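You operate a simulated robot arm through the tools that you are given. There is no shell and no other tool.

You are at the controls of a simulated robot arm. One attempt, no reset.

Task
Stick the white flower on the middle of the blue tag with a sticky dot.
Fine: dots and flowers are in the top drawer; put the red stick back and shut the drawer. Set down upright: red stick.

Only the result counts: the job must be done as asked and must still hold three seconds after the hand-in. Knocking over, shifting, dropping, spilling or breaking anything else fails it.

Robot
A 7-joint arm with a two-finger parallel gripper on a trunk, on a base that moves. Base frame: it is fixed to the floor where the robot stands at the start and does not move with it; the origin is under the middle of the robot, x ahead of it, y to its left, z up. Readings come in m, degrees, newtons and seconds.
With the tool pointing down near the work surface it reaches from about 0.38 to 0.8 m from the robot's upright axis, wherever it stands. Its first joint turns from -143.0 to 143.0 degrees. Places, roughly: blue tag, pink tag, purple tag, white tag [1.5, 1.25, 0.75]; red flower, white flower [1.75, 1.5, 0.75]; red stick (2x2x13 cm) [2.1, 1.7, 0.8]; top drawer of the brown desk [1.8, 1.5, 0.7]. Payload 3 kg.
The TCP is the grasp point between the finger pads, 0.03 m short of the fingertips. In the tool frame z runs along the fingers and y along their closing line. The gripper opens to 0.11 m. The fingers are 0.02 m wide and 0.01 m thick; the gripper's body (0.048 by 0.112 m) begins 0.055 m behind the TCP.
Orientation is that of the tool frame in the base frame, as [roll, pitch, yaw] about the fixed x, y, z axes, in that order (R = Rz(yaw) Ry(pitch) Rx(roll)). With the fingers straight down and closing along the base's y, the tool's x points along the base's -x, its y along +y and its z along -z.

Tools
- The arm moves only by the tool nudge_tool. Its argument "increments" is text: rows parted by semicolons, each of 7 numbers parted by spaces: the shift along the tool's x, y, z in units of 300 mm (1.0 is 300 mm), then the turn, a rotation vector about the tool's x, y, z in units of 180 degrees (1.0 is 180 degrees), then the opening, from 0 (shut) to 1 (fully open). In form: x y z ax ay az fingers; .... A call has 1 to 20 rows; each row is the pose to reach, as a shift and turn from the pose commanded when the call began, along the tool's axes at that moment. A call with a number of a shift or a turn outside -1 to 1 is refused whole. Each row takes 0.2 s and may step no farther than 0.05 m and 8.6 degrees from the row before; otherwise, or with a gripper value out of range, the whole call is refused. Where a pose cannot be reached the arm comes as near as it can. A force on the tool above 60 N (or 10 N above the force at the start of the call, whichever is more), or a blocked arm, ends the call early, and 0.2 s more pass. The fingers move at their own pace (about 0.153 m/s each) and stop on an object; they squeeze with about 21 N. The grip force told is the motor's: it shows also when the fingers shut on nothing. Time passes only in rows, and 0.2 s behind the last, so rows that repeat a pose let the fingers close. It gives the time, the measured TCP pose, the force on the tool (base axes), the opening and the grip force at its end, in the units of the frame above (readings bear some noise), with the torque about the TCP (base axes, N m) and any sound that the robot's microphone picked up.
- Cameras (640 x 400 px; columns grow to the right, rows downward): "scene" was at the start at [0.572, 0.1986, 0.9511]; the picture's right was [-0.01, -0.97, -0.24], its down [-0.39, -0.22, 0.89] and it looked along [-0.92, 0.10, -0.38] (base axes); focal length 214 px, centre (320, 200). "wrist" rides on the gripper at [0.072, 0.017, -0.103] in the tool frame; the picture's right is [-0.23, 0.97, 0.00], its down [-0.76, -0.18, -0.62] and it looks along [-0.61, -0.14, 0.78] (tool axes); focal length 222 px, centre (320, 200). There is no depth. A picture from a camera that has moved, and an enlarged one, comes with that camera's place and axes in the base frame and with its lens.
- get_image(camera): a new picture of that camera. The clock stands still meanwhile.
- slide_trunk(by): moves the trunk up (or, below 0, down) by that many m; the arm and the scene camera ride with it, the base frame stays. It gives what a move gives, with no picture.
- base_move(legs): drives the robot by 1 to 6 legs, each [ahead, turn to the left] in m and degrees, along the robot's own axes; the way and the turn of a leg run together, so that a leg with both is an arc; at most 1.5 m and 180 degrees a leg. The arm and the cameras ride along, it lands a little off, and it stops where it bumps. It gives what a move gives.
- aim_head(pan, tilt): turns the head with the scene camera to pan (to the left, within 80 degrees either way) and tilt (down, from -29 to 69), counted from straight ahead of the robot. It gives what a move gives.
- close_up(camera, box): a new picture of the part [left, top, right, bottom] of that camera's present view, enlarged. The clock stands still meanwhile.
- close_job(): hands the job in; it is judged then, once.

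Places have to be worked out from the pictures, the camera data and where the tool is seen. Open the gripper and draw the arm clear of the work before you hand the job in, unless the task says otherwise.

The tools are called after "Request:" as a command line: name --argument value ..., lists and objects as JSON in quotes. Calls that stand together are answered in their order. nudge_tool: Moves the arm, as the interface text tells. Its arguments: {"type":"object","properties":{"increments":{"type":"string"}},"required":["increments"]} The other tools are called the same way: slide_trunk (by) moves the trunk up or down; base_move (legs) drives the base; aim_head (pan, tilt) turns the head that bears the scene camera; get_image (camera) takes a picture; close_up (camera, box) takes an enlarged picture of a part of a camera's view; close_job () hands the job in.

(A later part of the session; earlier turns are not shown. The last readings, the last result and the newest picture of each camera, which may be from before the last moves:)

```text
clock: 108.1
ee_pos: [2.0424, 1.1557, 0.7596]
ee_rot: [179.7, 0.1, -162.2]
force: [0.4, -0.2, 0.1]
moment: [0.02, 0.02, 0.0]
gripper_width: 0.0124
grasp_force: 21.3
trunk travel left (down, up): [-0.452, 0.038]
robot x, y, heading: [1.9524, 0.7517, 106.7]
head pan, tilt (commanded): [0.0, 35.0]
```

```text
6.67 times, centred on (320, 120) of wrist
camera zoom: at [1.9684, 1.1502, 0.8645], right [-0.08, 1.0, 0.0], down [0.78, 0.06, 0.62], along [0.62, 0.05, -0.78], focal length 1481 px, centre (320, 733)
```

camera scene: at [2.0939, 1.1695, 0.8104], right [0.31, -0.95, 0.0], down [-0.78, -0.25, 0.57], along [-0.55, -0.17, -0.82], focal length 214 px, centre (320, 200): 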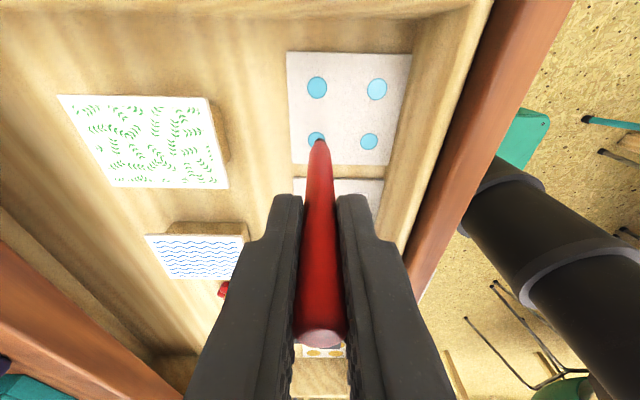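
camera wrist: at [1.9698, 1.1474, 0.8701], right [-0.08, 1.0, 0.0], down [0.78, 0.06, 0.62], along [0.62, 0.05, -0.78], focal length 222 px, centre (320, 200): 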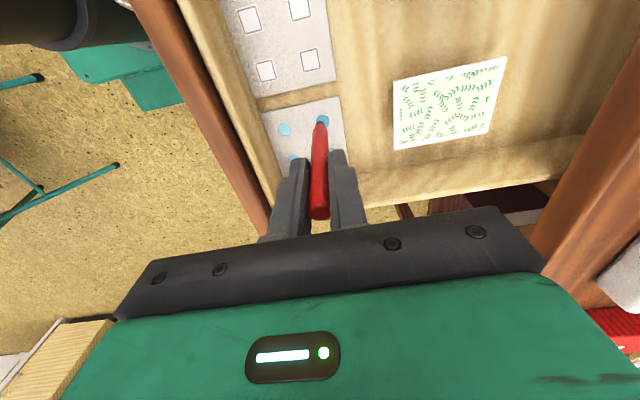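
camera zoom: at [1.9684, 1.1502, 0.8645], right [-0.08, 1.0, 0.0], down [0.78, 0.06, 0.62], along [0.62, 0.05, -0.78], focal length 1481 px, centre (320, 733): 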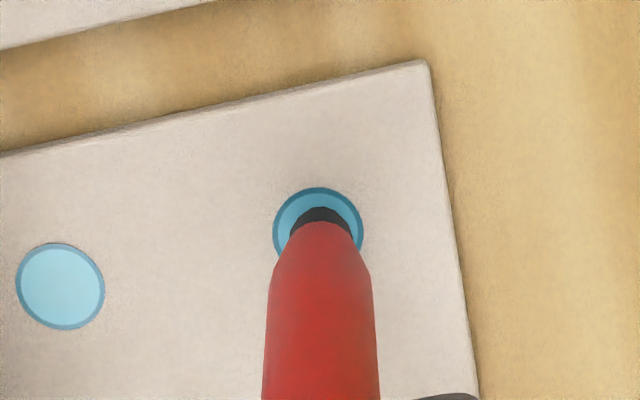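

The tip is now centred on the dot with a gap of about 1–3 mm. I'll lower further in small steps and watch the force.

Request:
nudge_tool --increments "0 0 0.003 0 0 0 0; 0 0 0.006 0 0 0 0; 0 0 0.006 0 0 0 0"

Request:
close_up --camera "wrist" --box '[280, 90, 360, 150]'

```text
clock: 108.9
ee_pos: [2.0419, 1.1567, 0.7608]
ee_rot: [179.7, 0.1, -162.3]
force: [1.1, 1.0, 26.8]
moment: [0.09, -0.16, -0.01]
gripper_width: 0.0124
grasp_force: 21.0
trunk travel left (down, up): [-0.452, 0.038]
robot x, y, heading: [1.9562, 0.75, 107.2]
head pan, tilt (commanded): [0.0, 35.0]
```

```text
6.67 times, centred on (320, 120) of wrist
camera zoom: at [1.9678, 1.1504, 0.8636], right [-0.08, 1.0, 0.01], down [0.78, 0.06, 0.62], along [0.62, 0.06, -0.78], focal length 1481 px, centre (320, 733)
```

zoom: 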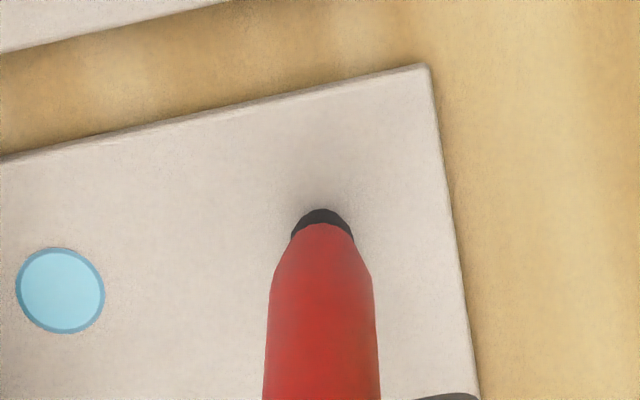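

At 27 N of contact the dot is gone from the sheet, so it should be on the tip now. I'll lift and look at the tip.

Request:
nudge_tool --increments "0 0 -0.02 0 0 0 0; 0 0 -0.07 0 0 0 0; 0 0 -0.15 0 0 0 0; 0 0 -0.25 0 0 0 0; 0 0 -0.37 0 0 0 0; 0 0 -0.5 0 0 0 0; 0 0 -0.5 0 0 0 0"

Request:
close_up --camera "scene" --box '[260, 60, 400, 170]'

Request:
close_up --camera "wrist" --box '[250, 60, 390, 170]'

```text
clock: 110.5
ee_pos: [2.0432, 1.1537, 0.9103]
ee_rot: [179.8, 0.1, -162.1]
force: [0.1, 0.2, 0.0]
moment: [-0.01, -0.02, 0.0]
gripper_width: 0.0126
grasp_force: 21.4
trunk travel left (down, up): [-0.452, 0.038]
robot x, y, heading: [1.9558, 0.7513, 107.1]
head pan, tilt (commanded): [0.0, 35.0]
```

```text
3.64 times, centred on (330, 115) of scene
camera zoom: at [2.0926, 1.1708, 0.9521], right [0.31, -0.95, 0.0], down [-0.78, -0.25, 0.57], along [-0.55, -0.17, -0.82], focal length 780 px, centre (284, 509)
```

zoom: 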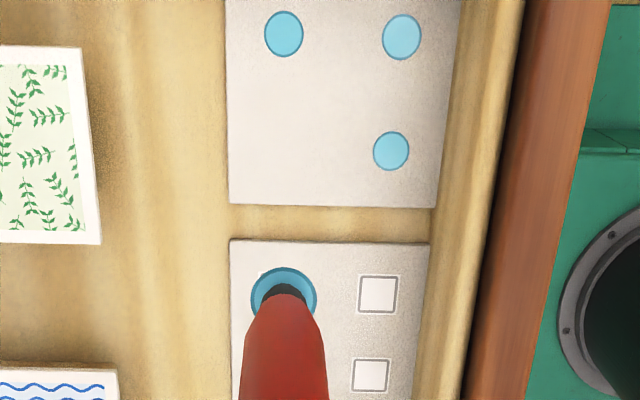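

```text
3.64 times, centred on (320, 115) of wrist
camera zoom: at [1.9685, 1.1488, 1.0119], right [-0.08, 1.0, 0.0], down [0.78, 0.06, 0.62], along [0.62, 0.05, -0.78], focal length 808 px, centre (320, 509)
```

zoom: 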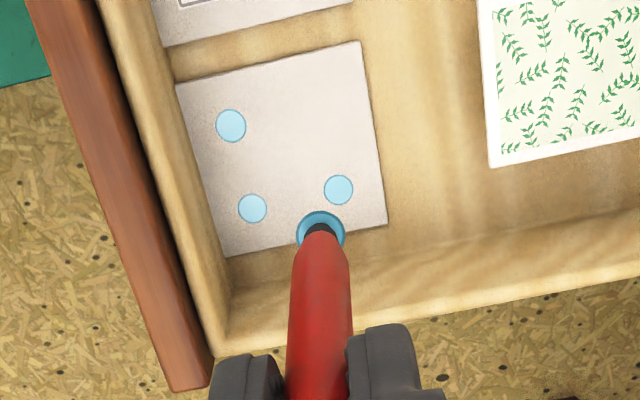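

The dot sits neatly on the tip. I'll raise the stick and carry it over to the blue tag.

Request:
nudge_tool --increments "0 0 -0.12 0 0 0 0; 0 0 -0.24 0 0 0 0; 0.12 0.07 -0.24 0 0 0 0; 0.24 0.14 -0.24 0 0 0 0; 0.36 0.21 -0.24 0 0 0 0; 0.48 0.28 -0.24 0 0 0 0; 0.6 0.35 -0.24 0 0 0 0; 0.72 0.42 -0.24 0 0 0 0; 0.84 0.49 -0.24 0 0 0 0; 0.96 0.56 -0.24 0 0 0 0; 0.96 0.56 -0.24 0 0 0 0"

Request:
get_image --camera "scene"

```text
clock: 112.9
ee_pos: [1.7213, 1.2319, 0.9833]
ee_rot: [179.8, 0.1, -162.2]
force: [0.1, -0.4, -0.6]
moment: [0.01, 0.01, 0.0]
gripper_width: 0.0122
grasp_force: 20.9
trunk travel left (down, up): [-0.452, 0.038]
robot x, y, heading: [1.9598, 0.7551, 106.9]
head pan, tilt (commanded): [0.0, 35.0]
```

```text
taken
camera scene: at [1.77, 1.2465, 1.0271], right [0.31, -0.95, 0.0], down [-0.78, -0.25, 0.57], along [-0.55, -0.17, -0.82], focal length 214 px, centre (320, 200)
```

scene: 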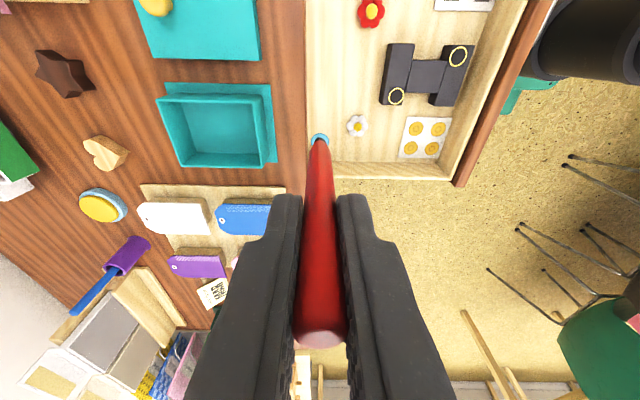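

Continuing to the point above the blue tag's middle, then lowering the tip to a few centimetres above it.

Request:
nudge_tool --increments "0.13 0.088 0 0 0 0 0; 0.26 0.176 0 0 0 0 0; 0.39 0.264 0 0 0 0 0; 0.518 0.352 0 0 0 0 0; 0.518 0.352 0.1 0 0 0 0; 0.518 0.352 0.2 0 0 0 0; 0.518 0.352 0.2 0 0 0 0"

Request:
get_image --camera "scene"

Request:
get_image --camera "wrist"

```text
clock: 114.5
ee_pos: [1.5365, 1.2835, 0.9217]
ee_rot: [179.7, 0.0, -162.2]
force: [-1.0, 0.0, -1.2]
moment: [-0.02, 0.01, -0.03]
gripper_width: 0.0125
grasp_force: 21.1
trunk travel left (down, up): [-0.452, 0.038]
robot x, y, heading: [1.9504, 0.7577, 107.0]
head pan, tilt (commanded): [0.0, 35.0]
```

```text
taken
camera scene: at [1.5855, 1.2992, 0.9653], right [0.31, -0.95, 0.0], down [-0.78, -0.25, 0.57], along [-0.55, -0.17, -0.82], focal length 214 px, centre (320, 200)
```

scene: 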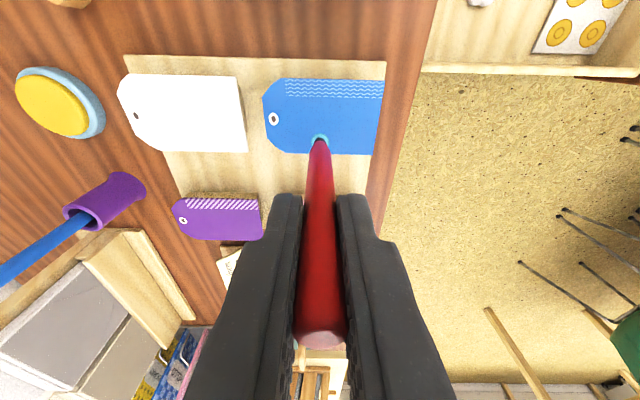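

```text
taken
camera wrist: at [1.4614, 1.2771, 1.0252], right [-0.08, 1.0, 0.0], down [0.78, 0.06, 0.62], along [0.62, 0.05, -0.78], focal length 222 px, centre (320, 200)
```

wrist: 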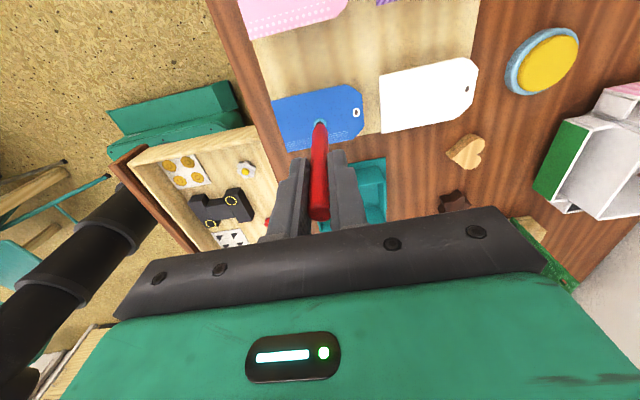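

I'll enlarge both views to triangulate the tag's corners, and so its middle and height.

Request:
close_up --camera "scene" --box '[250, 65, 400, 165]'

Request:
close_up --camera "wrist" --box '[250, 70, 380, 170]'

```text
4.00 times, centred on (325, 115) of scene
camera zoom: at [1.5855, 1.2992, 0.9653], right [0.31, -0.95, 0.0], down [-0.78, -0.25, 0.57], along [-0.55, -0.17, -0.82], focal length 858 px, centre (300, 540)
```

zoom: 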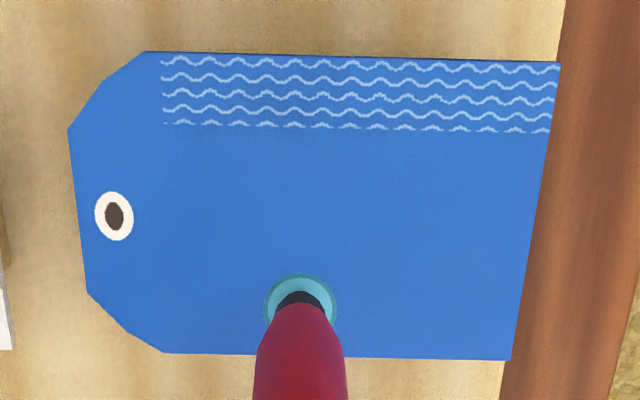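

```text
4.00 times, centred on (315, 120) of wrist
camera zoom: at [1.4614, 1.2771, 1.0252], right [-0.08, 1.0, 0.0], down [0.78, 0.06, 0.62], along [0.62, 0.05, -0.78], focal length 888 px, centre (340, 520)
```

zoom: 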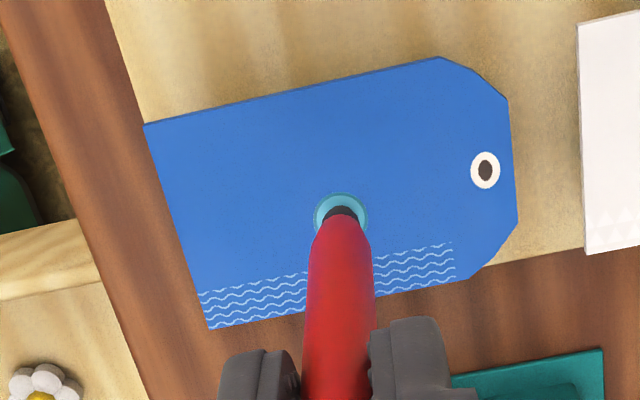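

The tag measures about 9.0 × 5.8 cm with its middle at (1.542, 1.2845, 0.788). The tip needs about 6.5 mm along +x, so I'll shift, lower to just above the tag and check again.

Request:
nudge_tool --increments "-0.0217 -0.004 0 0 0 0 0; -0.0217 -0.004 0.03 0 0 0 0; -0.0217 -0.004 0.06 0 0 0 0; -0.0217 -0.004 0.06 0 0 0 0"

Request:
close_up --camera "scene" --box '[250, 65, 410, 175]'

Request:
close_up --camera "wrist" --box '[250, 70, 380, 170]'

```text
clock: 115.5
ee_pos: [1.5442, 1.2839, 0.9061]
ee_rot: [179.9, 0.2, -162.1]
force: [-0.7, -0.3, 0.2]
moment: [-0.01, 0.0, 0.0]
gripper_width: 0.0124
grasp_force: 20.9
trunk travel left (down, up): [-0.452, 0.038]
robot x, y, heading: [1.9552, 0.7494, 107.0]
head pan, tilt (commanded): [0.0, 35.0]
```

```text
3.64 times, centred on (330, 120) of scene
camera zoom: at [1.5944, 1.2987, 0.9484], right [0.31, -0.95, 0.0], down [-0.78, -0.25, 0.57], along [-0.55, -0.17, -0.82], focal length 780 px, centre (284, 491)
```

zoom: 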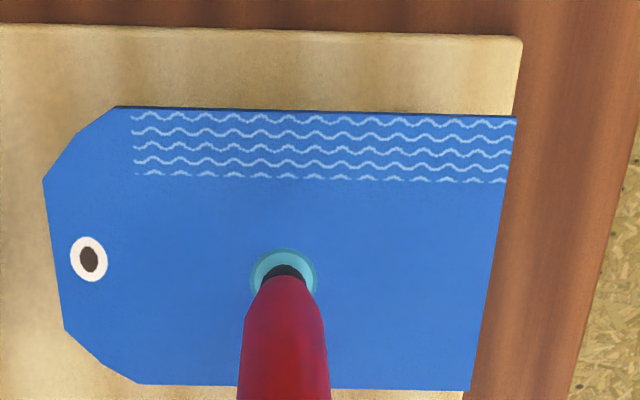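

```text
4.00 times, centred on (315, 120) of wrist
camera zoom: at [1.4703, 1.2767, 1.0081], right [-0.08, 1.0, 0.0], down [0.78, 0.06, 0.62], along [0.62, 0.05, -0.78], focal length 888 px, centre (340, 520)
```

zoom: 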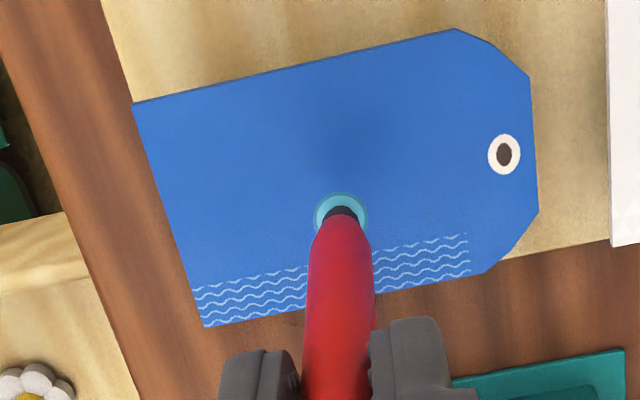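

The tip is 2–3 mm off the computed middle. I'll trim that and lower to within a couple of millimetres.

Request:
nudge_tool --increments "0.007 0.007 0 0 0 0 0; 0.007 0.007 0.015 0 0 0 0; 0.007 0.007 0.025 0 0 0 0; 0.007 0.007 0.025 0 0 0 0"

Request:
close_up --camera "scene" --box '[250, 65, 410, 175]'

Request:
close_up --camera "wrist" --box '[250, 70, 380, 170]'

```text
clock: 116.5
ee_pos: [1.5414, 1.2831, 0.8977]
ee_rot: [179.8, 0.1, -162.2]
force: [-0.1, -0.4, 0.2]
moment: [0.02, -0.01, 0.01]
gripper_width: 0.0122
grasp_force: 21.1
trunk travel left (down, up): [-0.452, 0.038]
robot x, y, heading: [1.9526, 0.7536, 106.8]
head pan, tilt (commanded): [0.0, 35.0]
```

```text
3.64 times, centred on (330, 120) of scene
camera zoom: at [1.5905, 1.2992, 0.9406], right [0.31, -0.95, 0.0], down [-0.78, -0.25, 0.57], along [-0.55, -0.17, -0.82], focal length 780 px, centre (284, 491)
```

zoom: 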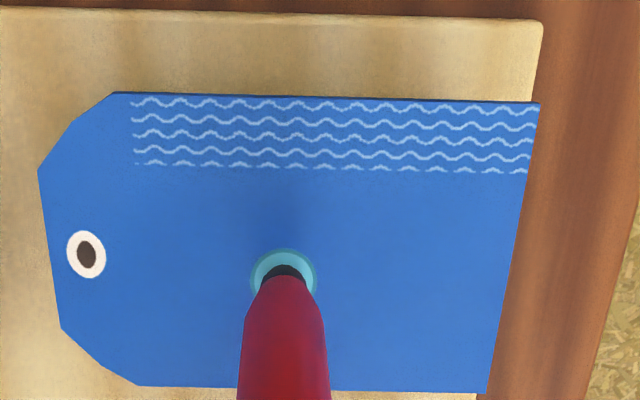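

```text
4.00 times, centred on (315, 120) of wrist
camera zoom: at [1.4664, 1.2771, 1.0004], right [-0.08, 1.0, 0.0], down [0.78, 0.06, 0.62], along [0.62, 0.05, -0.78], focal length 888 px, centre (340, 520)
```

zoom: 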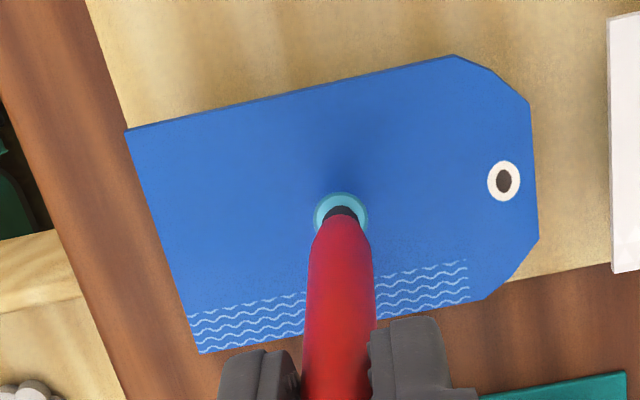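

Within 2 mm now. I'll make a final small trim and lower in small steps until I feel contact.

Request:
nudge_tool --increments "-0.005 0.002 0 0 0 0 0; -0.005 0.002 0.004 0 0 0 0; -0.005 0.002 0.008 0 0 0 0; -0.005 0.002 0.011 0 0 0 0; -0.005 0.002 0.011 0 0 0 0"

Request:
close_up --camera "scene" --box '[250, 65, 410, 175]'

```text
clock: 117.7
ee_pos: [1.541, 1.285, 0.8934]
ee_rot: [179.8, 0.1, -162.1]
force: [0.6, 0.7, -0.5]
moment: [0.0, 0.0, 0.0]
gripper_width: 0.0123
grasp_force: 21.0
trunk travel left (down, up): [-0.452, 0.038]
robot x, y, heading: [1.9531, 0.7526, 106.8]
head pan, tilt (commanded): [0.0, 35.0]
```

```text
3.64 times, centred on (330, 120) of scene
camera zoom: at [1.5914, 1.3007, 0.9371], right [0.31, -0.95, 0.0], down [-0.78, -0.25, 0.57], along [-0.55, -0.17, -0.82], focal length 780 px, centre (284, 491)
```

zoom: 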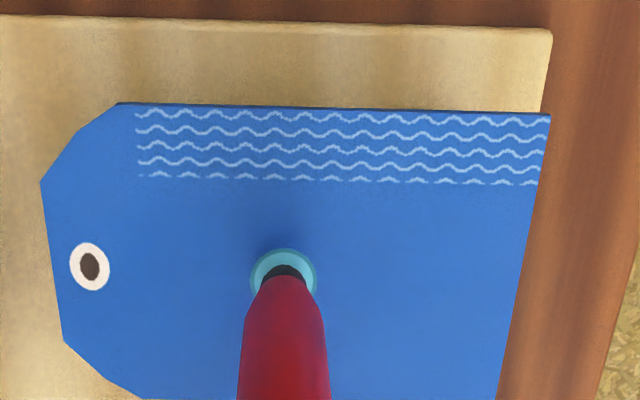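

The dot's centre is within about 1 mm of the tag's middle. Now pressing down gently until contact.

Request:
nudge_tool --increments "0 0 0.004 0 0 0 0; 0 0 0.008 0 0 0 0; 0 0 0.008 0 0 0 0"

```text
clock: 118.5
ee_pos: [1.5411, 1.2839, 0.8918]
ee_rot: [179.8, 0.0, -162.2]
force: [0.3, -1.3, 0.1]
moment: [0.0, 0.04, -0.04]
gripper_width: 0.0125
grasp_force: 21.0
trunk travel left (down, up): [-0.452, 0.038]
robot x, y, heading: [1.9514, 0.7548, 106.9]
head pan, tilt (commanded): [0.0, 35.0]
```

No contact yet at z 0.892. I'll go a little lower.

Request:
nudge_tool --increments "0 0 0.004 0 0 0 0; 0 0 0.008 0 0 0 0; 0 0 0.008 0 0 0 0"

Request:
close_up --camera "wrist" --box '[250, 70, 380, 170]'

```text
clock: 119.3
ee_pos: [1.5424, 1.285, 0.8879]
ee_rot: [179.7, 0.1, -162.2]
force: [-0.4, -1.3, 11.4]
moment: [-0.04, -0.01, 0.05]
gripper_width: 0.0124
grasp_force: 20.6
trunk travel left (down, up): [-0.452, 0.038]
robot x, y, heading: [1.9543, 0.7549, 107.1]
head pan, tilt (commanded): [0.0, 35.0]
```

```text
4.00 times, centred on (315, 120) of wrist
camera zoom: at [1.4679, 1.278, 0.992], right [-0.08, 1.0, 0.01], down [0.78, 0.06, 0.62], along [0.62, 0.06, -0.78], focal length 888 px, centre (340, 520)
```

zoom: 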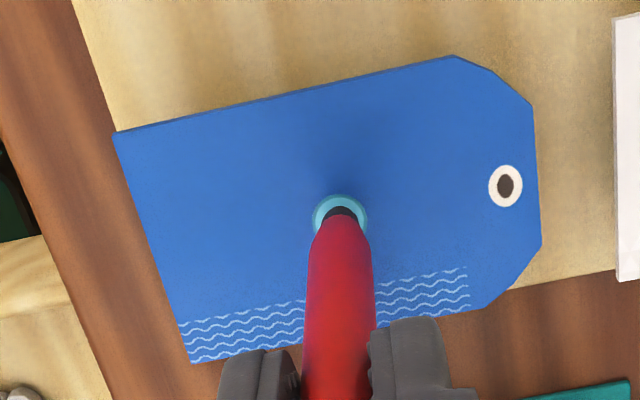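

Contact at 11 N. I'll press slightly more, hold briefly, then lift and see whether the dot stays on the tag.

Request:
nudge_tool --increments "0 0 0.005 0 0 0 0; 0 0 0.005 0 0 0 0; 0 0 0.005 0 0 0 0"

Request:
nudge_tool --increments "0 0 -0.01 0 0 0 0; 0 0 -0.03 0 0 0 0; 0 0 -0.08 0 0 0 0; 0 0 -0.16 0 0 0 0; 0 0 -0.25 0 0 0 0; 0 0 -0.25 0 0 0 0"

Request:
close_up --camera "scene" --box '[240, 60, 400, 170]'

Request:
close_up --camera "wrist" --box '[250, 70, 380, 170]'

```text
clock: 120.1
ee_pos: [1.5417, 1.2835, 0.8875]
ee_rot: [179.7, 0.0, -162.2]
force: [-0.6, 1.8, 19.5]
moment: [0.12, 0.02, 0.0]
gripper_width: 0.0122
grasp_force: 20.8
trunk travel left (down, up): [-0.452, 0.038]
robot x, y, heading: [1.9559, 0.7527, 106.8]
head pan, tilt (commanded): [0.0, 35.0]
```

```text
clock: 121.5
ee_pos: [1.5413, 1.2852, 0.9632]
ee_rot: [179.7, 0.1, -162.3]
force: [-0.3, -0.5, 0.4]
moment: [-0.01, 0.02, 0.02]
gripper_width: 0.0124
grasp_force: 21.3
trunk travel left (down, up): [-0.452, 0.038]
robot x, y, heading: [1.9547, 0.753, 106.9]
head pan, tilt (commanded): [0.0, 35.0]
```

```text
3.64 times, centred on (320, 115) of scene
camera zoom: at [1.5908, 1.3001, 1.0067], right [0.31, -0.95, 0.0], down [-0.78, -0.25, 0.57], along [-0.55, -0.17, -0.82], focal length 780 px, centre (320, 509)
```

zoom: 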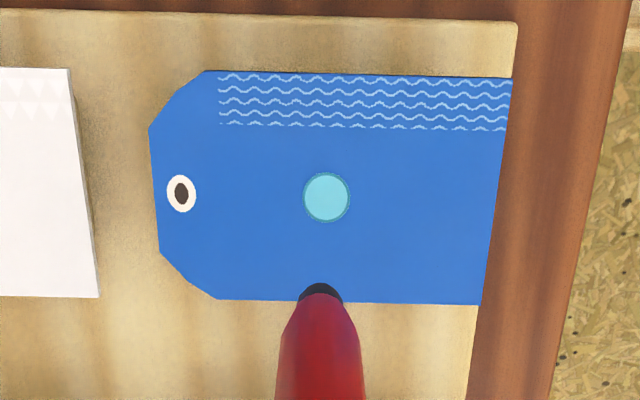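

```text
4.00 times, centred on (315, 120) of wrist
camera zoom: at [1.4667, 1.2781, 1.0665], right [-0.08, 1.0, 0.0], down [0.78, 0.06, 0.62], along [0.62, 0.05, -0.78], focal length 888 px, centre (340, 520)
```

zoom: 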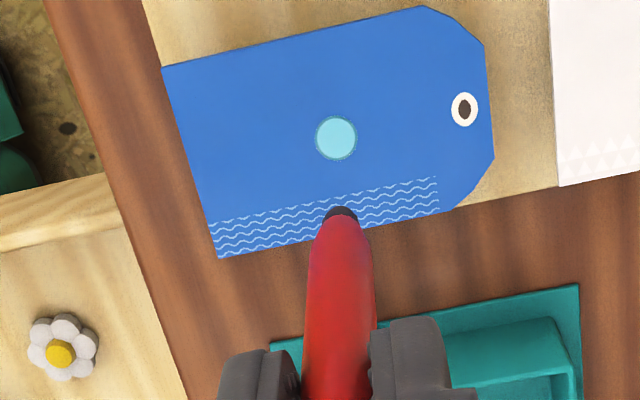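

The dot is now on the blue tag, about 1.4 mm from its exact middle. Next the stick goes back, so I'll raise and retract the arm and drive to a spot near (2.19, 0.94) that reaches the cup, the flower and the tag.

Request:
nudge_tool --increments "0 0 -0.15 0 0 0 0; 0 0 -0.3 0 0 0 0; 0 0 -0.45 0 0 0 0; 0 0 -0.55 0 0 0 0; 0 -0.15 -0.6 0 0 0 0; 0 -0.3 -0.65 0 0 0 0; 0 -0.45 -0.65 0 0 0 0; 0 -0.6 -0.65 0 0 0 0; 0 -0.7 -0.65 0 0 0 0; 0 -0.7 -0.65 0 0 0 0"

Request:
base_move --legs '[[0, -76]]'

```text
clock: 123.7
ee_pos: [1.6073, 1.0863, 1.1575]
ee_rot: [179.9, 0.0, -162.1]
force: [-0.3, -0.2, 0.1]
moment: [0.02, -0.01, -0.03]
gripper_width: 0.0122
grasp_force: 20.8
trunk travel left (down, up): [-0.452, 0.038]
robot x, y, heading: [1.9537, 0.7533, 106.8]
head pan, tilt (commanded): [0.0, 35.0]
```

```text
clock: 127.5
ee_pos: [2.2056, 1.1672, 1.1583]
ee_rot: [179.7, 0.1, 120.5]
force: [0.1, -0.5, -0.2]
moment: [-0.01, 0.0, 0.02]
gripper_width: 0.0123
grasp_force: 20.9
trunk travel left (down, up): [-0.452, 0.038]
robot x, y, heading: [1.9351, 0.7964, 29.7]
head pan, tilt (commanded): [0.0, 35.0]
```

The turn landed as predicted. Now a short forward drive of 0.26 m.

Request:
base_move --legs '[[0.258, 2]]'

Request:
base_move --legs '[[0, 75]]'

Request:
aim_head --pan 0 --tilt 0

Request:
get_image --camera "scene"

```text
clock: 129.4
ee_pos: [2.4169, 1.3073, 1.1572]
ee_rot: [179.7, 0.1, 122.3]
force: [-0.4, 0.0, -0.2]
moment: [0.02, 0.01, 0.0]
gripper_width: 0.0125
grasp_force: 20.6
trunk travel left (down, up): [-0.452, 0.038]
robot x, y, heading: [2.1584, 0.9281, 31.5]
head pan, tilt (commanded): [0.0, 35.0]
```

```text
clock: 133.2
ee_pos: [1.8425, 1.2621, 1.1578]
ee_rot: [179.8, 0.1, -160.4]
force: [0.4, 0.2, -0.2]
moment: [0.01, 0.03, 0.01]
gripper_width: 0.0124
grasp_force: 20.9
trunk travel left (down, up): [-0.452, 0.038]
robot x, y, heading: [2.1927, 0.9364, 108.6]
head pan, tilt (commanded): [0.0, 35.0]
```

```text
clock: 134.2
ee_pos: [1.8427, 1.2616, 1.1583]
ee_rot: [179.8, 0.0, -160.4]
force: [0.1, 0.3, 1.3]
moment: [-0.03, 0.02, -0.01]
gripper_width: 0.0126
grasp_force: 20.4
trunk travel left (down, up): [-0.452, 0.038]
robot x, y, heading: [2.1945, 0.9393, 108.9]
head pan, tilt (commanded): [0.0, 0.0]
```

```text
taken
camera scene: at [1.9458, 1.2984, 1.2002], right [0.33, -0.94, 0.0], down [-0.94, -0.33, 0.0], along [0.0, 0.0, -1.0], focal length 214 px, centre (320, 200)
```

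scene: 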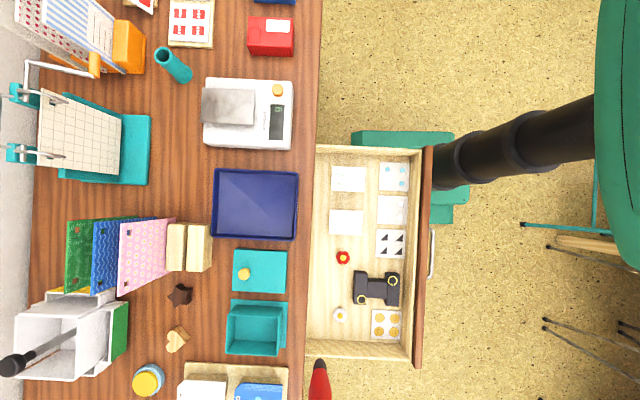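

The robot stands at (2.195, 0.938) with the column well clear of the drawer. I'll enlarge the cup to re-measure where it is before returning the stick.

Request:
close_up --camera "scene" --box '[120, 20, 240, 110]'

```text
4.44 times, centred on (180, 65) of scene
camera zoom: at [1.9458, 1.2984, 1.2002], right [0.33, -0.94, 0.0], down [-0.94, -0.33, 0.0], along [0.0, 0.0, -1.0], focal length 953 px, centre (942, 800)
```

zoom: 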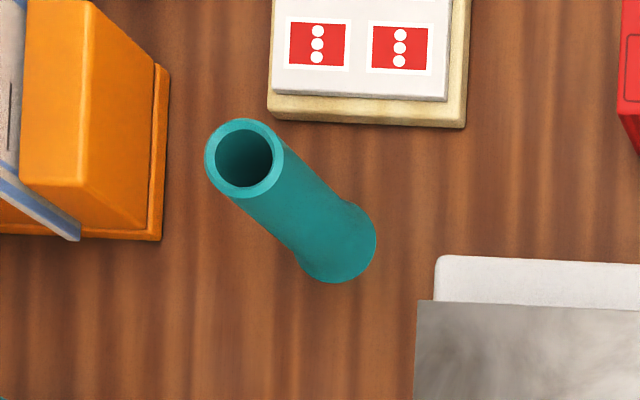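

The cup is unchanged, with its rim centre at (2.099, 1.659) and an inner width of about 24 mm. I'll carry the stick over it at a safe height.

Request:
nudge_tool --increments "-0.11 0.084 0 0 0 0 0; -0.22 0.168 0 0 0 0 0; -0.33 0.252 0 0 0 0 0; -0.44 0.336 0 0 0 0 0; -0.55 0.42 0 0 0 0 0; -0.66 0.504 0 0 0 0 0; -0.77 0.588 0 0 0 0 0; -0.88 0.672 0 0 0 0 0; -0.98 0.75 0 0 0 0 0; -0.98 0.75 0 0 0 0 0"

Request:
aim_head --pan 0 --tilt 35

Request:
get_image --camera "scene"

```text
clock: 136.4
ee_pos: [2.0466, 1.5705, 1.1636]
ee_rot: [179.8, 0.1, -160.4]
force: [0.2, -0.1, -0.1]
moment: [-0.02, 0.0, 0.01]
gripper_width: 0.0123
grasp_force: 20.7
trunk travel left (down, up): [-0.452, 0.038]
robot x, y, heading: [2.1914, 0.9369, 108.7]
head pan, tilt (commanded): [0.0, 0.0]
```

```text
clock: 137.4
ee_pos: [2.0452, 1.5698, 1.1641]
ee_rot: [179.9, 0.1, -160.6]
force: [-0.7, -0.6, 0.3]
moment: [-0.04, -0.04, 0.05]
gripper_width: 0.0125
grasp_force: 21.0
trunk travel left (down, up): [-0.452, 0.038]
robot x, y, heading: [2.1948, 0.9394, 108.5]
head pan, tilt (commanded): [0.0, 35.0]
```

```text
taken
camera scene: at [2.0951, 1.5878, 1.2068], right [0.33, -0.94, 0.0], down [-0.77, -0.28, 0.57], along [-0.54, -0.19, -0.82], focal length 214 px, centre (320, 200)
```

scene: 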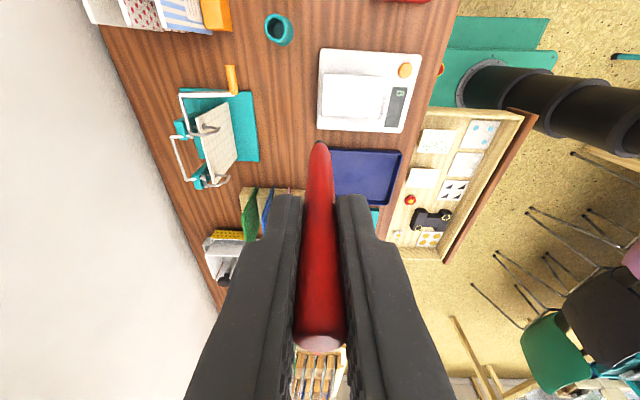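

Finishing the approach over the cup and lowering so the tip is about 2–3 cm above the rim.

Request:
nudge_tool --increments "-0.09 0.074 0 0 0 0 0; -0.18 0.148 0 0 0 0 0; -0.266 0.2205 0 0 0 0 0; -0.266 0.2205 0.14 0 0 0 0; -0.266 0.2205 0.28 0 0 0 0; -0.266 0.2205 0.42 0 0 0 0; -0.266 0.2205 0.56 0 0 0 0; -0.266 0.2205 0.68 0 0 0 0; -0.266 0.2205 0.75 0 0 0 0; -0.266 0.2205 0.75 0 0 0 0; -0.266 0.2205 0.75 0 0 0 0"

Request:
get_image --camera "scene"

Request:
get_image --camera "wrist"

```text
clock: 139.8
ee_pos: [2.0971, 1.6639, 0.936]
ee_rot: [179.8, 0.1, -160.5]
force: [-0.5, 0.6, -0.3]
moment: [-0.02, 0.0, -0.01]
gripper_width: 0.0125
grasp_force: 20.7
trunk travel left (down, up): [-0.452, 0.038]
robot x, y, heading: [2.195, 0.938, 108.7]
head pan, tilt (commanded): [0.0, 35.0]
```

```text
taken
camera scene: at [2.1465, 1.6804, 0.9791], right [0.33, -0.94, 0.0], down [-0.77, -0.28, 0.57], along [-0.54, -0.19, -0.82], focal length 214 px, centre (320, 200)
```

scene: 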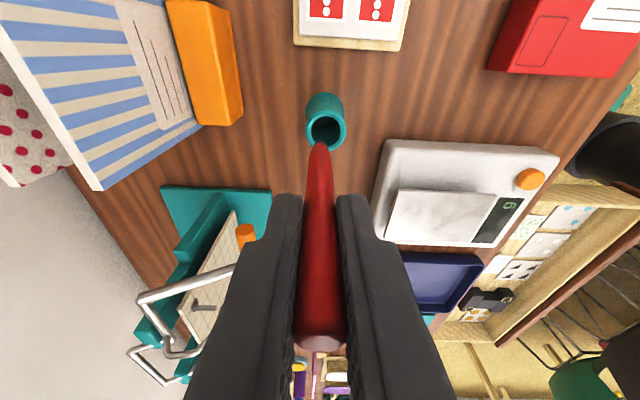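

```text
taken
camera wrist: at [2.0231, 1.6546, 1.0389], right [-0.11, 0.99, 0.0], down [0.78, 0.09, 0.62], along [0.62, 0.07, -0.78], focal length 222 px, centre (320, 200)
```

wrist: 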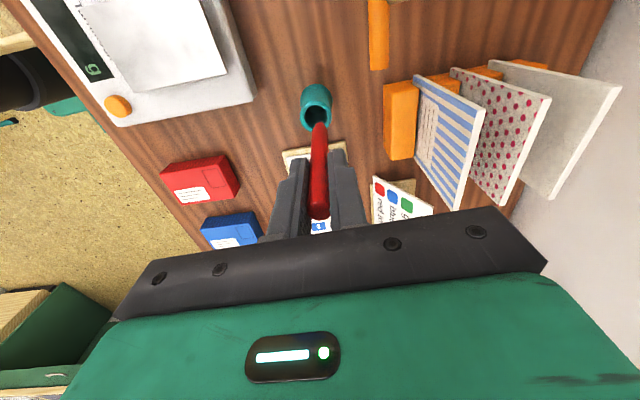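

I'll enlarge both views to line the tip up with the cup's opening.

Request:
close_up --camera "scene" --box '[280, 80, 370, 150]'

Request:
close_up --camera "wrist" --box '[275, 70, 365, 140]'

```text
5.71 times, centred on (325, 115) of scene
camera zoom: at [2.1465, 1.6804, 0.9791], right [0.33, -0.94, 0.0], down [-0.77, -0.28, 0.57], along [-0.54, -0.19, -0.82], focal length 1226 px, centre (291, 686)
```

zoom: 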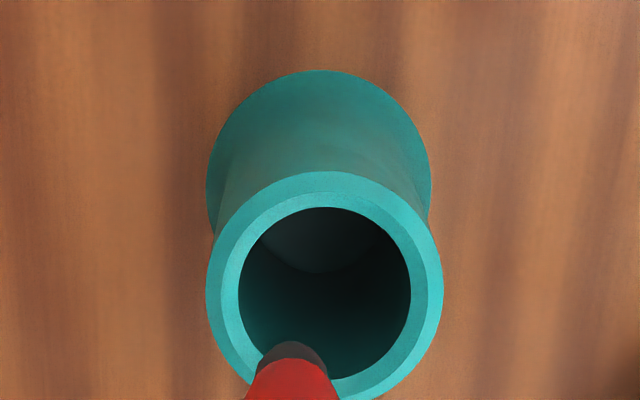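

```text
5.71 times, centred on (320, 105) of wrist
camera zoom: at [2.0231, 1.6546, 1.0389], right [-0.11, 0.99, 0.0], down [0.78, 0.09, 0.62], along [0.62, 0.07, -0.78], focal length 1269 px, centre (320, 743)
```

zoom: 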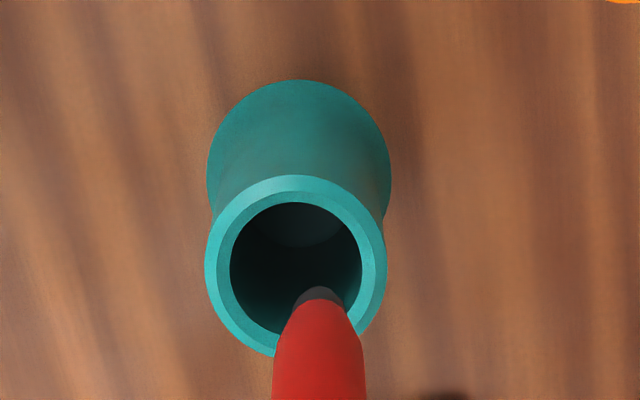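

The rim centre triangulates to (2.0988, 1.659) and the tip is 4.3 mm too far back. I'll shift by that amount and check before lowering.

Request:
nudge_tool --increments "-0.001 -0.0145 0 0 0 0 0; -0.001 -0.0145 0 0 0 0 0; -0.001 -0.0145 0.03 0 0 0 0; -0.001 -0.0145 0.03 0 0 0 0"

Request:
close_up --camera "scene" --box '[280, 80, 370, 150]'

Request:
close_up --camera "wrist" --box '[275, 70, 365, 140]'

```text
clock: 140.8
ee_pos: [2.0987, 1.6592, 0.9273]
ee_rot: [179.7, 0.0, -160.4]
force: [0.6, 0.0, -0.6]
moment: [0.05, 0.02, 0.01]
gripper_width: 0.0123
grasp_force: 21.1
trunk travel left (down, up): [-0.452, 0.038]
robot x, y, heading: [2.1959, 0.9404, 108.5]
head pan, tilt (commanded): [0.0, 35.0]
```

```text
5.71 times, centred on (325, 115) of scene
camera zoom: at [2.1486, 1.6758, 0.9705], right [0.33, -0.94, 0.0], down [-0.77, -0.28, 0.57], along [-0.54, -0.19, -0.82], focal length 1226 px, centre (291, 686)
```

zoom: 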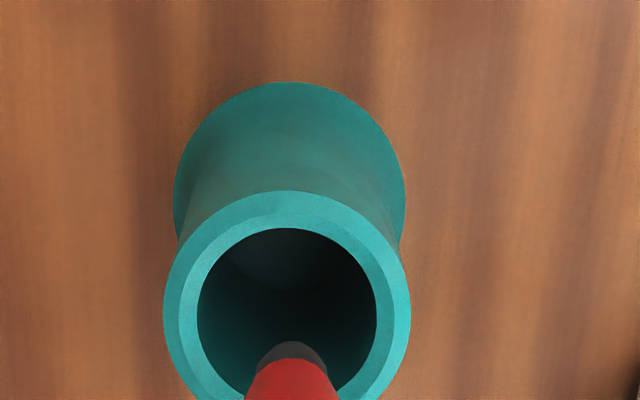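

```text
5.71 times, centred on (320, 105) of wrist
camera zoom: at [2.0252, 1.6501, 1.0303], right [-0.11, 0.99, 0.0], down [0.78, 0.09, 0.62], along [0.62, 0.07, -0.78], focal length 1269 px, centre (320, 743)
```

zoom: 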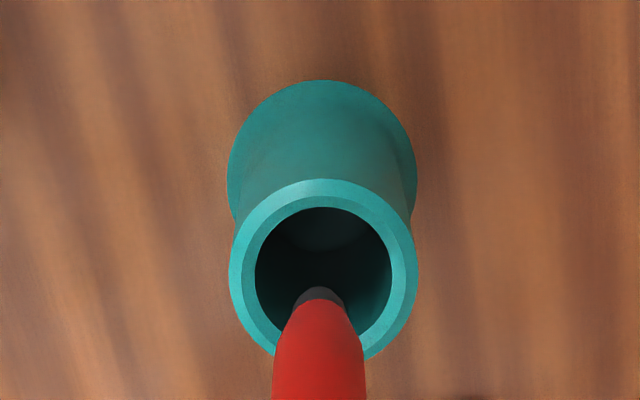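

The tip is centred over the cup within 1 mm. I'll lower the stick into it, stopping just short of the floor.

Request:
nudge_tool --increments "0 0 0.05 0 0 0 0; 0 0 0.1 0 0 0 0; 0 0 0.15 0 0 0 0; 0 0 0.2 0 0 0 0; 0 0 0.225 0 0 0 0; 0 0 0.225 0 0 0 0"

Request:
get_image --camera "wrist"

```text
clock: 142.2
ee_pos: [2.099, 1.6594, 0.8595]
ee_rot: [179.8, 0.1, -160.4]
force: [-0.7, 0.3, -0.4]
moment: [0.0, -0.02, 0.0]
gripper_width: 0.0121
grasp_force: 21.6
trunk travel left (down, up): [-0.452, 0.038]
robot x, y, heading: [2.1971, 0.9407, 108.5]
head pan, tilt (commanded): [0.0, 35.0]
```

```text
taken
camera wrist: at [2.0251, 1.6504, 0.9619], right [-0.11, 0.99, 0.0], down [0.78, 0.09, 0.62], along [0.62, 0.07, -0.78], focal length 222 px, centre (320, 200)
```

wrist: 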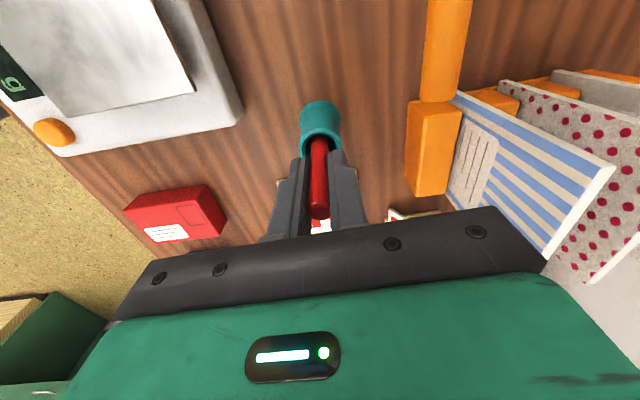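

The stick is inside the cup without any side force. I'll step down the last few millimetres until it rests on the floor.

Request:
nudge_tool --increments "0 0 0.006 0 0 0 0; 0 0 0.012 0 0 0 0; 0 0 0.012 0 0 0 0"

```text
clock: 143.0
ee_pos: [2.0982, 1.6588, 0.8577]
ee_rot: [179.5, 0.2, -160.4]
force: [-1.2, -1.2, 26.0]
moment: [-0.1, 0.02, 0.03]
gripper_width: 0.0125
grasp_force: 21.4
trunk travel left (down, up): [-0.452, 0.038]
robot x, y, heading: [2.1935, 0.9383, 108.8]
head pan, tilt (commanded): [0.0, 35.0]
```

It rests on the cup floor now (26 N). I'll ease off about 1.5 mm, open the fingers and rise straight up.

Request:
nudge_tool --increments "0 0 -0.005 0 0 0 0; 0 0 -0.005 0 0 0 0.1; 0 0 -0.005 0 0 0 0.25; 0 0 -0.005 0 0 0 0.4; 0 0 -0.005 0 0 0 0.5; 0 0 -0.005 0 0 0 0.5"

Request:
get_image --camera "scene"

Request:
get_image --camera "wrist"

```text
clock: 144.4
ee_pos: [2.0988, 1.6591, 0.8562]
ee_rot: [179.8, 0.0, -160.5]
force: [0.0, 0.5, -0.3]
moment: [0.0, 0.01, 0.0]
gripper_width: 0.0553
grasp_force: 0.1
trunk travel left (down, up): [-0.452, 0.038]
robot x, y, heading: [2.1929, 0.9374, 108.4]
head pan, tilt (commanded): [0.0, 35.0]
```

```text
taken
camera scene: at [2.1486, 1.6759, 0.8994], right [0.33, -0.94, 0.0], down [-0.77, -0.28, 0.57], along [-0.54, -0.19, -0.82], focal length 214 px, centre (320, 200)
```

scene: 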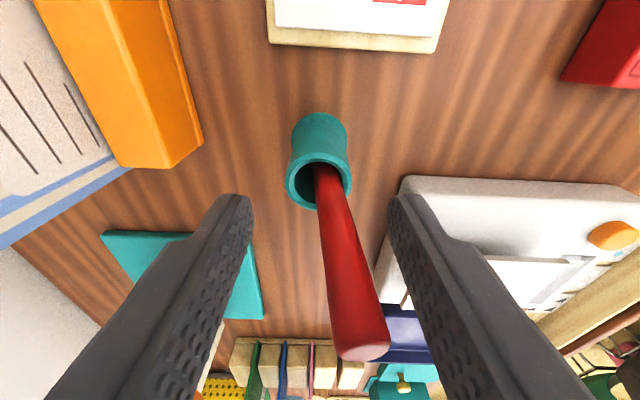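

```text
taken
camera wrist: at [2.0252, 1.6502, 0.9592], right [-0.11, 0.99, 0.0], down [0.78, 0.09, 0.62], along [0.62, 0.07, -0.78], focal length 222 px, centre (320, 200)
```

wrist: 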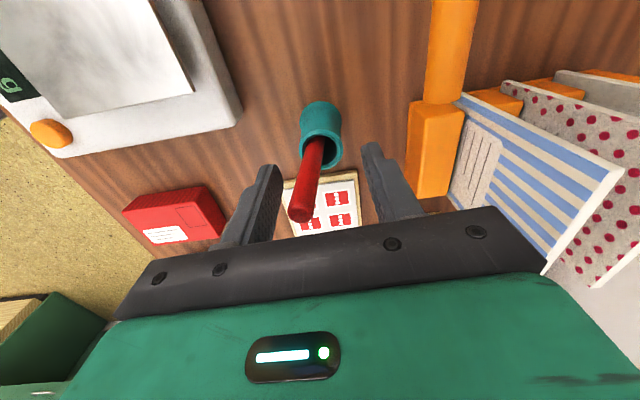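

The stick is in its cup but leans about 5° against the rim. I'll regrip it gently to straighten it and then release in very small steps so it stands upright as before.

Request:
nudge_tool --increments "0 0 0 0 0 0 0.3; 0 0 0 0 0 0 0.18; 0 0 0 0 0 0 0.13; 0 0 0 0 0 0 0.1; 0 0 0 0 0 0 0.1; 0 0 0 0 0 0 0.1"

Request:
get_image --camera "scene"

Request:
get_image --camera "wrist"

```text
clock: 145.8
ee_pos: [2.099, 1.658, 0.856]
ee_rot: [179.8, 0.1, -160.5]
force: [0.9, 0.0, -0.6]
moment: [0.02, 0.0, 0.04]
gripper_width: 0.0125
grasp_force: 21.6
trunk travel left (down, up): [-0.452, 0.038]
robot x, y, heading: [2.1977, 0.9411, 108.6]
head pan, tilt (commanded): [0.0, 35.0]
```

```text
taken
camera scene: at [2.1486, 1.676, 0.8995], right [0.33, -0.94, 0.0], down [-0.77, -0.28, 0.57], along [-0.54, -0.19, -0.82], focal length 214 px, centre (320, 200)
```

scene: 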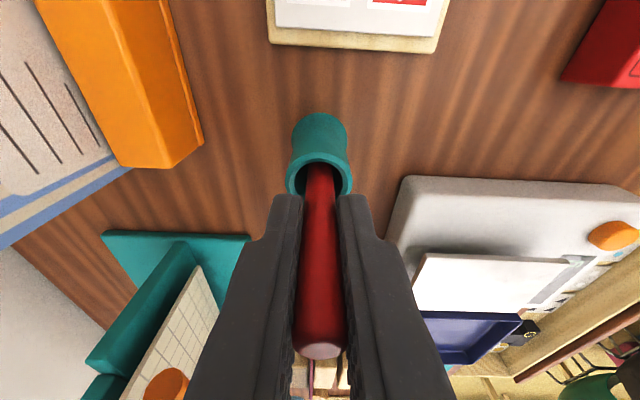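

```text
taken
camera wrist: at [2.0252, 1.6502, 0.9593], right [-0.11, 0.99, 0.0], down [0.78, 0.09, 0.62], along [0.62, 0.07, -0.78], focal length 222 px, centre (320, 200)
```

wrist: 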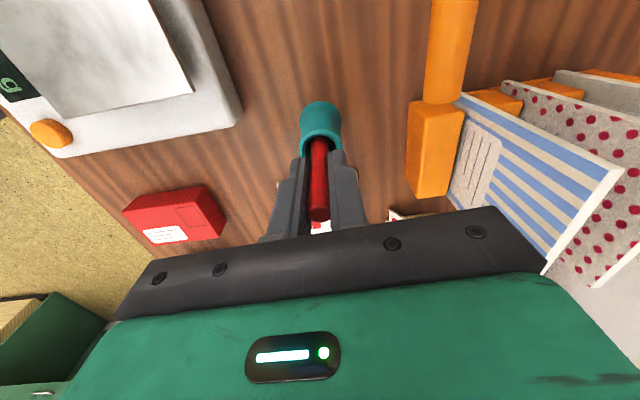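

It's straight again and gripped. I'll lower half a millimetre at a time to get light floor contact before releasing.

Request:
nudge_tool --increments "0 0 0.003 0 0 0 0.1; 0 0 0.003 0 0 0 0.1"

```text
clock: 146.4
ee_pos: [2.0986, 1.6596, 0.8557]
ee_rot: [179.8, 0.1, -160.5]
force: [2.6, -1.7, 6.2]
moment: [-0.16, -0.22, 0.01]
gripper_width: 0.0122
grasp_force: 20.8
trunk travel left (down, up): [-0.452, 0.038]
robot x, y, heading: [2.1919, 0.9419, 108.6]
head pan, tilt (commanded): [0.0, 35.0]
```

Light contact at 6 N. Now opening in very small steps.

Request:
nudge_tool --increments "0 0 0.003 0 0 0 0.11; 0 0 0.003 0 0 0 0.112; 0 0 0.003 0 0 0 0.114; 0 0 0.003 0 0 0 0.117; 0 0 0.003 0 0 0 0.12; 0 0 0.003 0 0 0 0.125; 0 0 0.003 0 0 0 0.13; 0 0 0.003 0 0 0 0.135; 0 0 0.003 0 0 0 0.14; 0 0 0.003 0 0 0 0.15; 0 0 0.003 0 0 0 0.15"

Request:
close_up --camera "scene" --box '[220, 100, 420, 380]'

```text
clock: 148.8
ee_pos: [2.1, 1.6597, 0.8539]
ee_rot: [179.8, 0.0, -160.4]
force: [-0.2, 0.5, 1.1]
moment: [0.02, 0.01, -0.01]
gripper_width: 0.0165
grasp_force: 0.0
trunk travel left (down, up): [-0.452, 0.038]
robot x, y, heading: [2.1977, 0.9365, 108.6]
head pan, tilt (commanded): [0.0, 35.0]
```

```text
1.43 times, centred on (320, 240) of scene
camera zoom: at [2.1483, 1.6765, 0.8976], right [0.33, -0.94, 0.0], down [-0.77, -0.28, 0.57], along [-0.54, -0.19, -0.82], focal length 306 px, centre (320, 143)
```

zoom: 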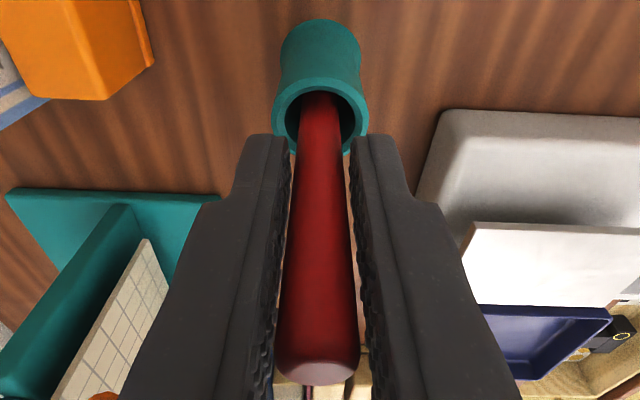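

The pads are just clear and the stick is still straight. I'll open a little more and check again.

Request:
nudge_tool --increments "0 0 0 0 0 0 0.17; 0 0 0 0 0 0 0.2; 0 0 0 0 0 0 0.25; 0 0 0 0 0 0 0.25"

Request:
close_up --camera "scene" --box '[220, 100, 420, 380]'

Request:
close_up --camera "wrist" --box '[240, 80, 400, 240]'

```text
clock: 149.8
ee_pos: [2.0993, 1.6584, 0.8553]
ee_rot: [179.8, 0.2, -160.5]
force: [-0.5, -0.2, -0.3]
moment: [0.01, 0.02, 0.0]
gripper_width: 0.0275
grasp_force: 0.0
trunk travel left (down, up): [-0.452, 0.038]
robot x, y, heading: [2.1926, 0.9404, 108.8]
head pan, tilt (commanded): [0.0, 35.0]
```

```text
1.43 times, centred on (320, 240) of scene
camera zoom: at [2.1483, 1.6766, 0.8977], right [0.33, -0.94, 0.0], down [-0.77, -0.28, 0.57], along [-0.54, -0.19, -0.82], focal length 306 px, centre (320, 143)
```

zoom: 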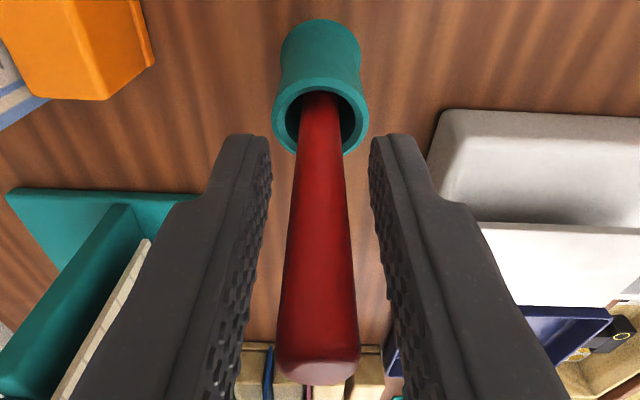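

```text
2.50 times, centred on (320, 160) of wrist
camera zoom: at [2.0249, 1.6508, 0.9574], right [-0.11, 0.99, 0.0], down [0.78, 0.09, 0.62], along [0.62, 0.07, -0.78], focal length 555 px, centre (320, 300)
```

zoom: 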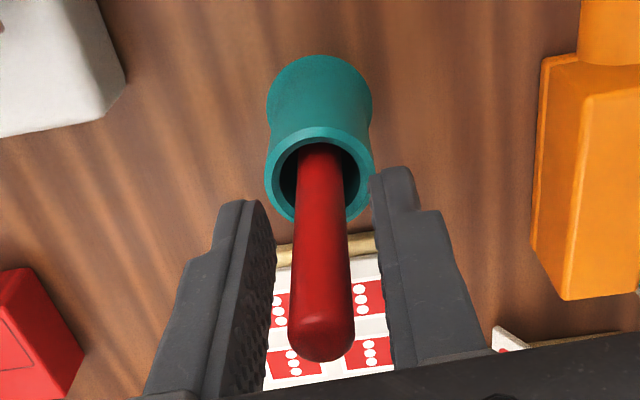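

The stick now stands upright freely in the cup. I'll open further and rise straight up, well clear of it.

Request:
nudge_tool --increments "0 0 0 0 0 0 0.35; 0 0 0 0 0 0 0.45; 0 0 0 0 0 0 0.5; 0 0 -0.04 0 0 0 0.5; 0 0 -0.09 0 0 0 0.5; 0 0 -0.16 0 0 0 0.5; 0 0 -0.24 0 0 0 0.5; 0 0 -0.36 0 0 0 0.5; 0 0 -0.5 0 0 0 0.5; 0 0 -0.64 0 0 0 0.5; 0 0 -0.78 0 0 0 0.5; 0 0 -0.92 0 0 0 0.5; 0 0 -0.92 0 0 0 0.5"

Request:
get_image --camera "scene"

Request:
get_image --camera "wrist"

```text
clock: 152.6
ee_pos: [2.1001, 1.656, 1.1313]
ee_rot: [179.8, 0.0, -160.5]
force: [0.2, 0.5, -0.5]
moment: [-0.01, -0.02, 0.02]
gripper_width: 0.055
grasp_force: 0.1
trunk travel left (down, up): [-0.452, 0.038]
robot x, y, heading: [2.1955, 0.9392, 108.5]
head pan, tilt (commanded): [0.0, 35.0]
```

```text
taken
camera scene: at [2.1503, 1.6738, 1.1739], right [0.33, -0.94, 0.0], down [-0.77, -0.28, 0.57], along [-0.54, -0.19, -0.82], focal length 214 px, centre (320, 200)
```

scene: 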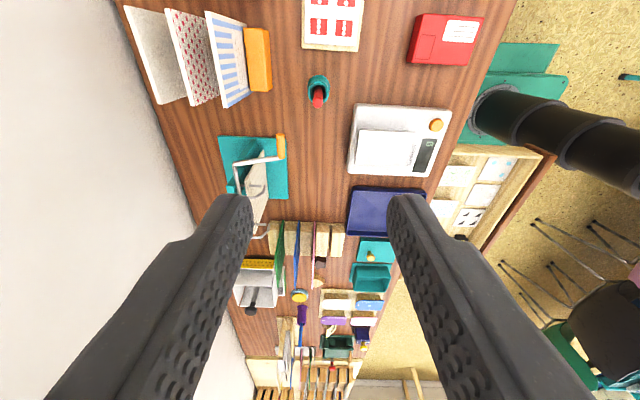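

```text
taken
camera wrist: at [2.0269, 1.6481, 1.2337], right [-0.11, 0.99, 0.0], down [0.78, 0.09, 0.62], along [0.62, 0.07, -0.78], focal length 222 px, centre (320, 200)
```

wrist: 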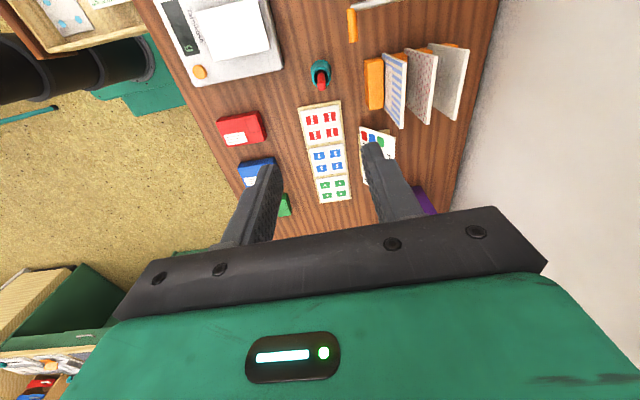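

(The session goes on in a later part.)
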